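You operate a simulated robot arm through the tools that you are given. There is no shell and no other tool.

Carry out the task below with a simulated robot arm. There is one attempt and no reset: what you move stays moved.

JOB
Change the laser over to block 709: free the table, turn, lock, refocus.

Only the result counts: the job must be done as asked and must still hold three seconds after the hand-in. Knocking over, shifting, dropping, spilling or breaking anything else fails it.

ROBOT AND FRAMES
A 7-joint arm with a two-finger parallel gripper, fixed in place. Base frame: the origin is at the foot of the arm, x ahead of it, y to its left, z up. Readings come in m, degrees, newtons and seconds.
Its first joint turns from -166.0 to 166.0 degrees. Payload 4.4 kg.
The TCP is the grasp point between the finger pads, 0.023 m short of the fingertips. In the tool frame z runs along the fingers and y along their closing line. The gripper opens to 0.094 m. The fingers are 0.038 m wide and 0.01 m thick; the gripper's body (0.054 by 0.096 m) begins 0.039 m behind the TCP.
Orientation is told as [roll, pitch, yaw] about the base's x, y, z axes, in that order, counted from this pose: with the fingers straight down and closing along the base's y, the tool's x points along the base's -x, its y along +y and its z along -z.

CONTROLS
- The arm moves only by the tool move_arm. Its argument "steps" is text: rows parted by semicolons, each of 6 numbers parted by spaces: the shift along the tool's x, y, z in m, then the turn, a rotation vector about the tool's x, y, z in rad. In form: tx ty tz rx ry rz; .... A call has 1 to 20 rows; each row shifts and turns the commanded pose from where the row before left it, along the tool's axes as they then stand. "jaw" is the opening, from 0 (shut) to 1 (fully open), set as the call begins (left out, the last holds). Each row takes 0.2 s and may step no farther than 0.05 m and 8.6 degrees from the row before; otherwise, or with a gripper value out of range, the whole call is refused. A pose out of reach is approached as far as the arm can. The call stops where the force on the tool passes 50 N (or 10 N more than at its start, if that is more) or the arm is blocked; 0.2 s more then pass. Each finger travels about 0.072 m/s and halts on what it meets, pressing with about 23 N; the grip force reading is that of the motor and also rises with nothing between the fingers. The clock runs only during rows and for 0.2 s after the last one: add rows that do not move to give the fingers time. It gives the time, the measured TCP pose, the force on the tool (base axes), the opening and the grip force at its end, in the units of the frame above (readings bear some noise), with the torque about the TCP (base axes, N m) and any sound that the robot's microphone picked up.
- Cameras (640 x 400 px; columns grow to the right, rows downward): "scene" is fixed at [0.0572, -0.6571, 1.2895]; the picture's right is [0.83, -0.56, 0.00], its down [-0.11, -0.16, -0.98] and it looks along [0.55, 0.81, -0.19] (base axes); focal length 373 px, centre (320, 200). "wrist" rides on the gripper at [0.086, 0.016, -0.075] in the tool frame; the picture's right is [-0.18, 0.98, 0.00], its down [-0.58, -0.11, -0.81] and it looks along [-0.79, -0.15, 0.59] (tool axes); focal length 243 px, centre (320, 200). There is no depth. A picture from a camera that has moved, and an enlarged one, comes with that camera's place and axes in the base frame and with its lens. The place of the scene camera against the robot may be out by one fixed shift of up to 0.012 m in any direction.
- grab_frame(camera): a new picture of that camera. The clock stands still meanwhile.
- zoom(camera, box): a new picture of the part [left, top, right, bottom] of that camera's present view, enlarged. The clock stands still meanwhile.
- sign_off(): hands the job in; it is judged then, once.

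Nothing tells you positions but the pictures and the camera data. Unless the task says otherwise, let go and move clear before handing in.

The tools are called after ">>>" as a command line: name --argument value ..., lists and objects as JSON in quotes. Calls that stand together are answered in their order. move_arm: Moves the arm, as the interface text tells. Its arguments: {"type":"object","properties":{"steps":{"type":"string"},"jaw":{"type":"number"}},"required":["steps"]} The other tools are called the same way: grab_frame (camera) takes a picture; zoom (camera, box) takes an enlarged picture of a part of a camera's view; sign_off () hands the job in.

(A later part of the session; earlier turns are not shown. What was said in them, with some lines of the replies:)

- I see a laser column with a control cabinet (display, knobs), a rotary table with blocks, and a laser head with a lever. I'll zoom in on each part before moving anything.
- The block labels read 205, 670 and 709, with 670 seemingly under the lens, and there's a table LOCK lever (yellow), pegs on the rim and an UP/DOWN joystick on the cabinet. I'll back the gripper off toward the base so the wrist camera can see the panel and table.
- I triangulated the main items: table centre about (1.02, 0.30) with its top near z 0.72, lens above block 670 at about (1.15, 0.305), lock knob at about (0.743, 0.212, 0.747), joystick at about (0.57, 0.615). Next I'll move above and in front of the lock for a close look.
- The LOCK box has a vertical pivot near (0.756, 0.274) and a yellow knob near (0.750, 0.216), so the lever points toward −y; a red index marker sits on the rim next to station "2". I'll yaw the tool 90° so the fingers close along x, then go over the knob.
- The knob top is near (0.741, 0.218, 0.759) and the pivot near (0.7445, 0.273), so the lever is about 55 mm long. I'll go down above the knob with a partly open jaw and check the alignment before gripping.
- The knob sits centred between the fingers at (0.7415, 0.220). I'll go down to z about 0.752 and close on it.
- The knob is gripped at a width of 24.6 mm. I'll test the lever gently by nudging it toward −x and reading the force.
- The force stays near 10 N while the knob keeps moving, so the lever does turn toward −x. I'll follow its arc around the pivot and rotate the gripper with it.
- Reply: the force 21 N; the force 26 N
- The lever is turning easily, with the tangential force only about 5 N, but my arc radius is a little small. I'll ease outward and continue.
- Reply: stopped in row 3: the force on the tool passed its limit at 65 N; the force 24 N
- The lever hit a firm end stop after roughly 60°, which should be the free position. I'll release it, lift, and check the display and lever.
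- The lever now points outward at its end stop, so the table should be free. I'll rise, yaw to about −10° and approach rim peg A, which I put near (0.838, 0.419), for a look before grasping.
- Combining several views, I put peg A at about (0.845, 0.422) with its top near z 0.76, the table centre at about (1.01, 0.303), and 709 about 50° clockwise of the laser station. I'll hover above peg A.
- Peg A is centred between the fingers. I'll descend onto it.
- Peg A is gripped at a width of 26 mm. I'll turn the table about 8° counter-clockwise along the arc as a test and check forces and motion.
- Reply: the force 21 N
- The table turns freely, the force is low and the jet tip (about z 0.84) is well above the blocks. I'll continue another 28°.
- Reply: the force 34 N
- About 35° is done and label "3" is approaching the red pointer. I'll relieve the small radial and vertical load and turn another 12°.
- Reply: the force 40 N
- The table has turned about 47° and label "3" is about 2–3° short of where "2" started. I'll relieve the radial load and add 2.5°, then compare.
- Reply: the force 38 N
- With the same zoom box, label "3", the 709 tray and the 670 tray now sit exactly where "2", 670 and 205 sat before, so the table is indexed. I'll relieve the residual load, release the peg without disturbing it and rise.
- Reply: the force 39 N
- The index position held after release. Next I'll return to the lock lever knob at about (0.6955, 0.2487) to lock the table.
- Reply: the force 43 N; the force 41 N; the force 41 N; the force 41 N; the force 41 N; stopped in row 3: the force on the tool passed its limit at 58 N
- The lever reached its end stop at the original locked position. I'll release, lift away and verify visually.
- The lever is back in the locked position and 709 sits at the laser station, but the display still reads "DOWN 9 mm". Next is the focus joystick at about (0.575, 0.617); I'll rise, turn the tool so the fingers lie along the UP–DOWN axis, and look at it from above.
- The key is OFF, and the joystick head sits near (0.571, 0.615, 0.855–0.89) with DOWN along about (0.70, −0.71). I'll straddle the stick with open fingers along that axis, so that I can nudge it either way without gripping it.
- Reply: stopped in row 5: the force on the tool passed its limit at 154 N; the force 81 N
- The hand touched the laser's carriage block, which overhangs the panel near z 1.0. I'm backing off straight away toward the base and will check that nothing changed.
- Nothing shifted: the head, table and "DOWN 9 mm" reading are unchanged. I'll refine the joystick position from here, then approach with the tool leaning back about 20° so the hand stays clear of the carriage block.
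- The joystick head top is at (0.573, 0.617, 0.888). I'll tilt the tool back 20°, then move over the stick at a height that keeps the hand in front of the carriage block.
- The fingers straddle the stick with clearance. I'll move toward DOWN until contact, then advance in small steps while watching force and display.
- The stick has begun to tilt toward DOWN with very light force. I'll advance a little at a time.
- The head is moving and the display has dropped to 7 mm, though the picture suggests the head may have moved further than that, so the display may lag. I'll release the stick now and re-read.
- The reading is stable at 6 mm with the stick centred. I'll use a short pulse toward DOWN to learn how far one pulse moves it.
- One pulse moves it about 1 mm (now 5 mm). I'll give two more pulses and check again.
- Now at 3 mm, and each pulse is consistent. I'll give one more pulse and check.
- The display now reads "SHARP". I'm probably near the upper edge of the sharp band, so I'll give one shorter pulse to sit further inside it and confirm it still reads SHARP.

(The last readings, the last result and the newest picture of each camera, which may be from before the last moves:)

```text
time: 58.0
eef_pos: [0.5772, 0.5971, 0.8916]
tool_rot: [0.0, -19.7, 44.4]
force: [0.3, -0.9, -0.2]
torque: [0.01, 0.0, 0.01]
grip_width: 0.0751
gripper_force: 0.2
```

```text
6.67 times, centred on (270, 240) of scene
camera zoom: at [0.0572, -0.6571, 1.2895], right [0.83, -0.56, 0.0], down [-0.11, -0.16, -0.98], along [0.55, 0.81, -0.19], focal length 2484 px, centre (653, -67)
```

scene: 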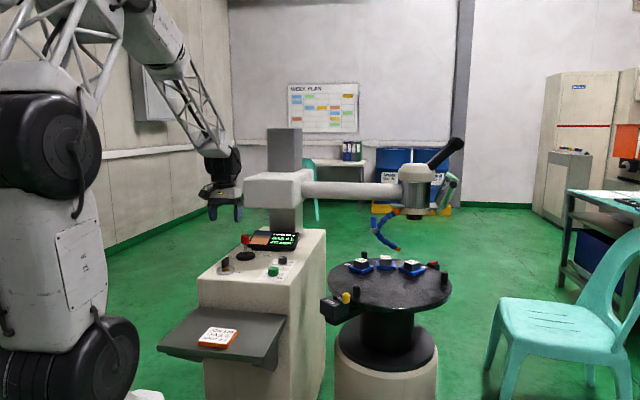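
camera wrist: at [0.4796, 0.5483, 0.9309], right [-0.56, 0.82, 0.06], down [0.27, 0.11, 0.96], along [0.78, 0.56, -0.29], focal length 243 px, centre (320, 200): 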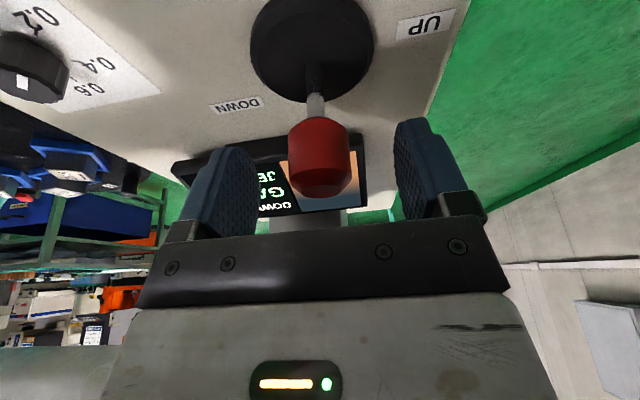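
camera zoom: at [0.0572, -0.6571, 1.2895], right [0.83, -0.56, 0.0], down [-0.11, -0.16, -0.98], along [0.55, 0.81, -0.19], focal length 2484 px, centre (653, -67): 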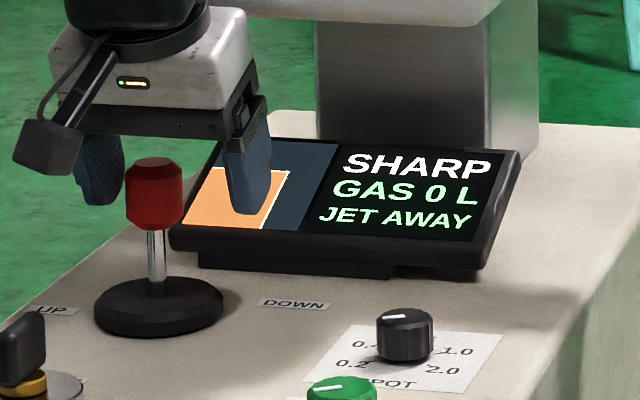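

Still SHARP. I'll centre the fingers around the stick and withdraw along the tool axis, then away from the panel.

>>> move_arm --steps "0 0.008 0 0 0 0; 0 0.008 0 0 0 0; 0 0 -0.02 0 0 0; 0 0 -0.03 0 0 0; 0 0 -0.035 0 0 0; 0 0 -0.035 0 0 0; 0.03 0 -0.03 0 0 0; 0.03 0 -0.03 0 0 0; 0.03 0 -0.03 0 0 0; 0 0 0 0 0 0"

>>> grab_frame --camera "scene"

>>> zoom --camera "scene" --box '[210, 215, 310, 285]'

>>> zoom --camera "scene" --box '[370, 240, 450, 310]'

>>> zoom --camera "scene" --box '[310, 200, 470, 330]'

>>> grab_frame --camera "wrist"

```text
time: 60.2
eef_pos: [0.4548, 0.5022, 1.0568]
tool_rot: [0.0, -19.7, 44.4]
force: [0.6, -0.1, 0.8]
torque: [0.02, -0.04, 0.01]
grip_width: 0.0752
gripper_force: 0.0
```

```text
taken
```

scene: 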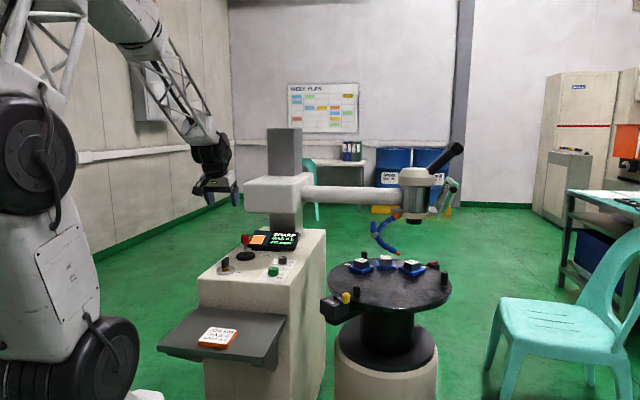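

```text
5.71 times, centred on (260, 250) of scene
camera zoom: at [0.0572, -0.6571, 1.2895], right [0.83, -0.56, 0.0], down [-0.11, -0.16, -0.98], along [0.55, 0.81, -0.19], focal length 2129 px, centre (663, -86)
```

zoom: 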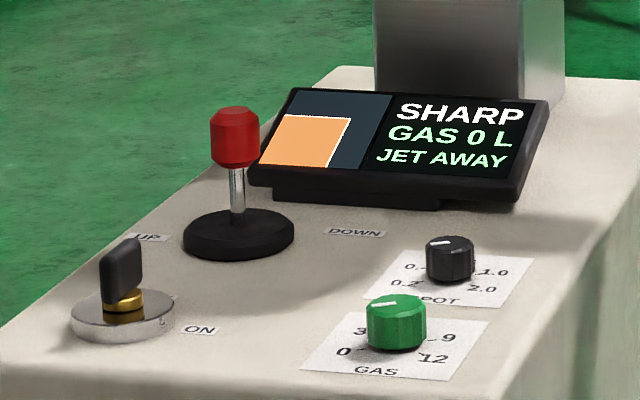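

```text
5.71 times, centred on (410, 275) of scene
camera zoom: at [0.0572, -0.6571, 1.2895], right [0.83, -0.56, 0.0], down [-0.11, -0.16, -0.98], along [0.55, 0.81, -0.19], focal length 2129 px, centre (-194, -229)
```

zoom: 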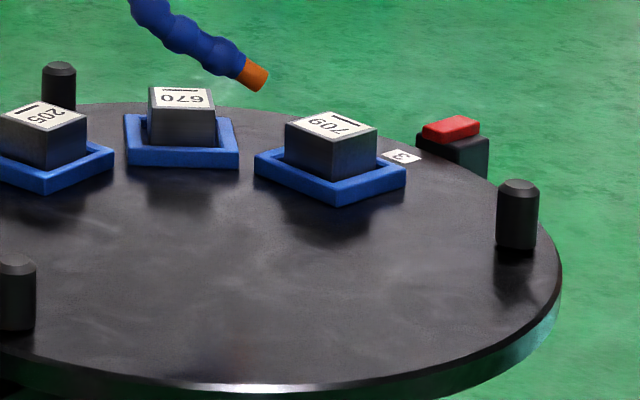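

```text
3.08 times, centred on (390, 265) of scene
camera zoom: at [0.0572, -0.6571, 1.2895], right [0.83, -0.56, 0.0], down [-0.11, -0.16, -0.98], along [0.55, 0.81, -0.19], focal length 1146 px, centre (105, 0)
```

zoom: 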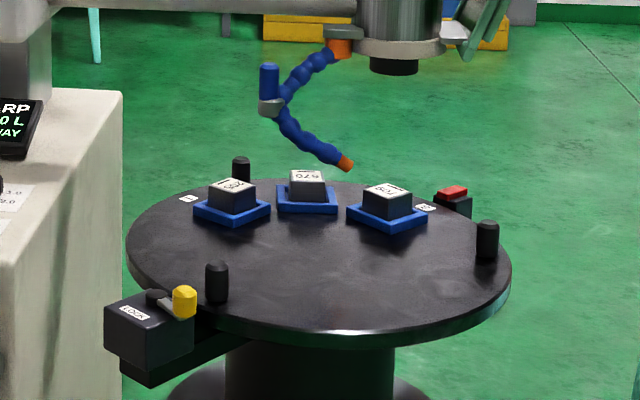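

```text
taken
camera wrist: at [0.3672, 0.4387, 1.0981], right [-0.56, 0.82, 0.06], down [0.27, 0.11, 0.96], along [0.78, 0.56, -0.29], focal length 243 px, centre (320, 200)
```

wrist: 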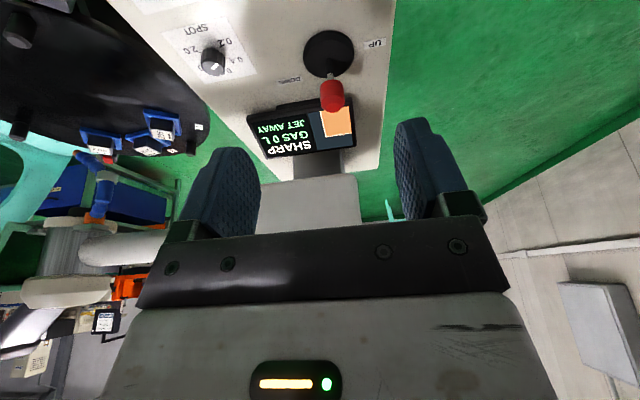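

Everything looks right; as a last check I'll compare the lock lever with the same zoom I took at the start.

>>> zoom --camera "scene" --box '[312, 280, 372, 330]'

```text
8.00 times, centred on (342, 305) of scene
camera zoom: at [0.0572, -0.6571, 1.2895], right [0.83, -0.56, 0.0], down [-0.11, -0.16, -0.98], along [0.55, 0.81, -0.19], focal length 2981 px, centre (144, -640)
```

zoom: 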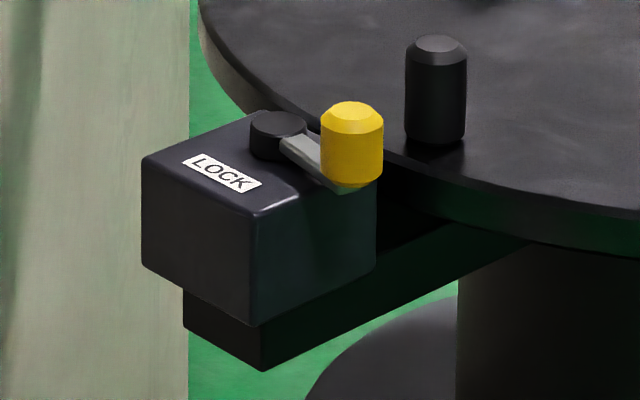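

The lock lever matches its starting locked position, block 709 with label "3" is at the pointer under the lens, and the display reads SHARP. The arm is clear of everything, so I'm handing in.

>>> sign_off

```text
The job is handed in.
```

The laser is changed over to block 709, and I've handed the job in. I don't have the judge's result.

- **Free:** I turned the lock lever about 60° outward to its end stop, which released the table.
- **Turn:** I rotated the table about 50° counter-clockwise by a rim peg. Label "3" and block 709 now sit where label "2" and block 670 were at the start.
- **Lock:** I turned the lever back until it stopped. It matches the starting picture of the locked position.
- **Refocus:** I pushed the joystick toward DOWN in short pulses until the display read "SHARP". I added one more pulse to sit further inside the sharp range, and it still read "SHARP" afterwards.

**Contact with the machine:** while moving toward the joystick, the hand hit the laser's carriage block, and the force reading reached 154 N. I backed off straight away. The laser head, table and display reading were unchanged in the pictures afterwards.

I left the gas, spot size, key switch (OFF) and jet as they were. The card on the shelf (gas 6, spot 0.4) is for job 670, so I didn't apply it.
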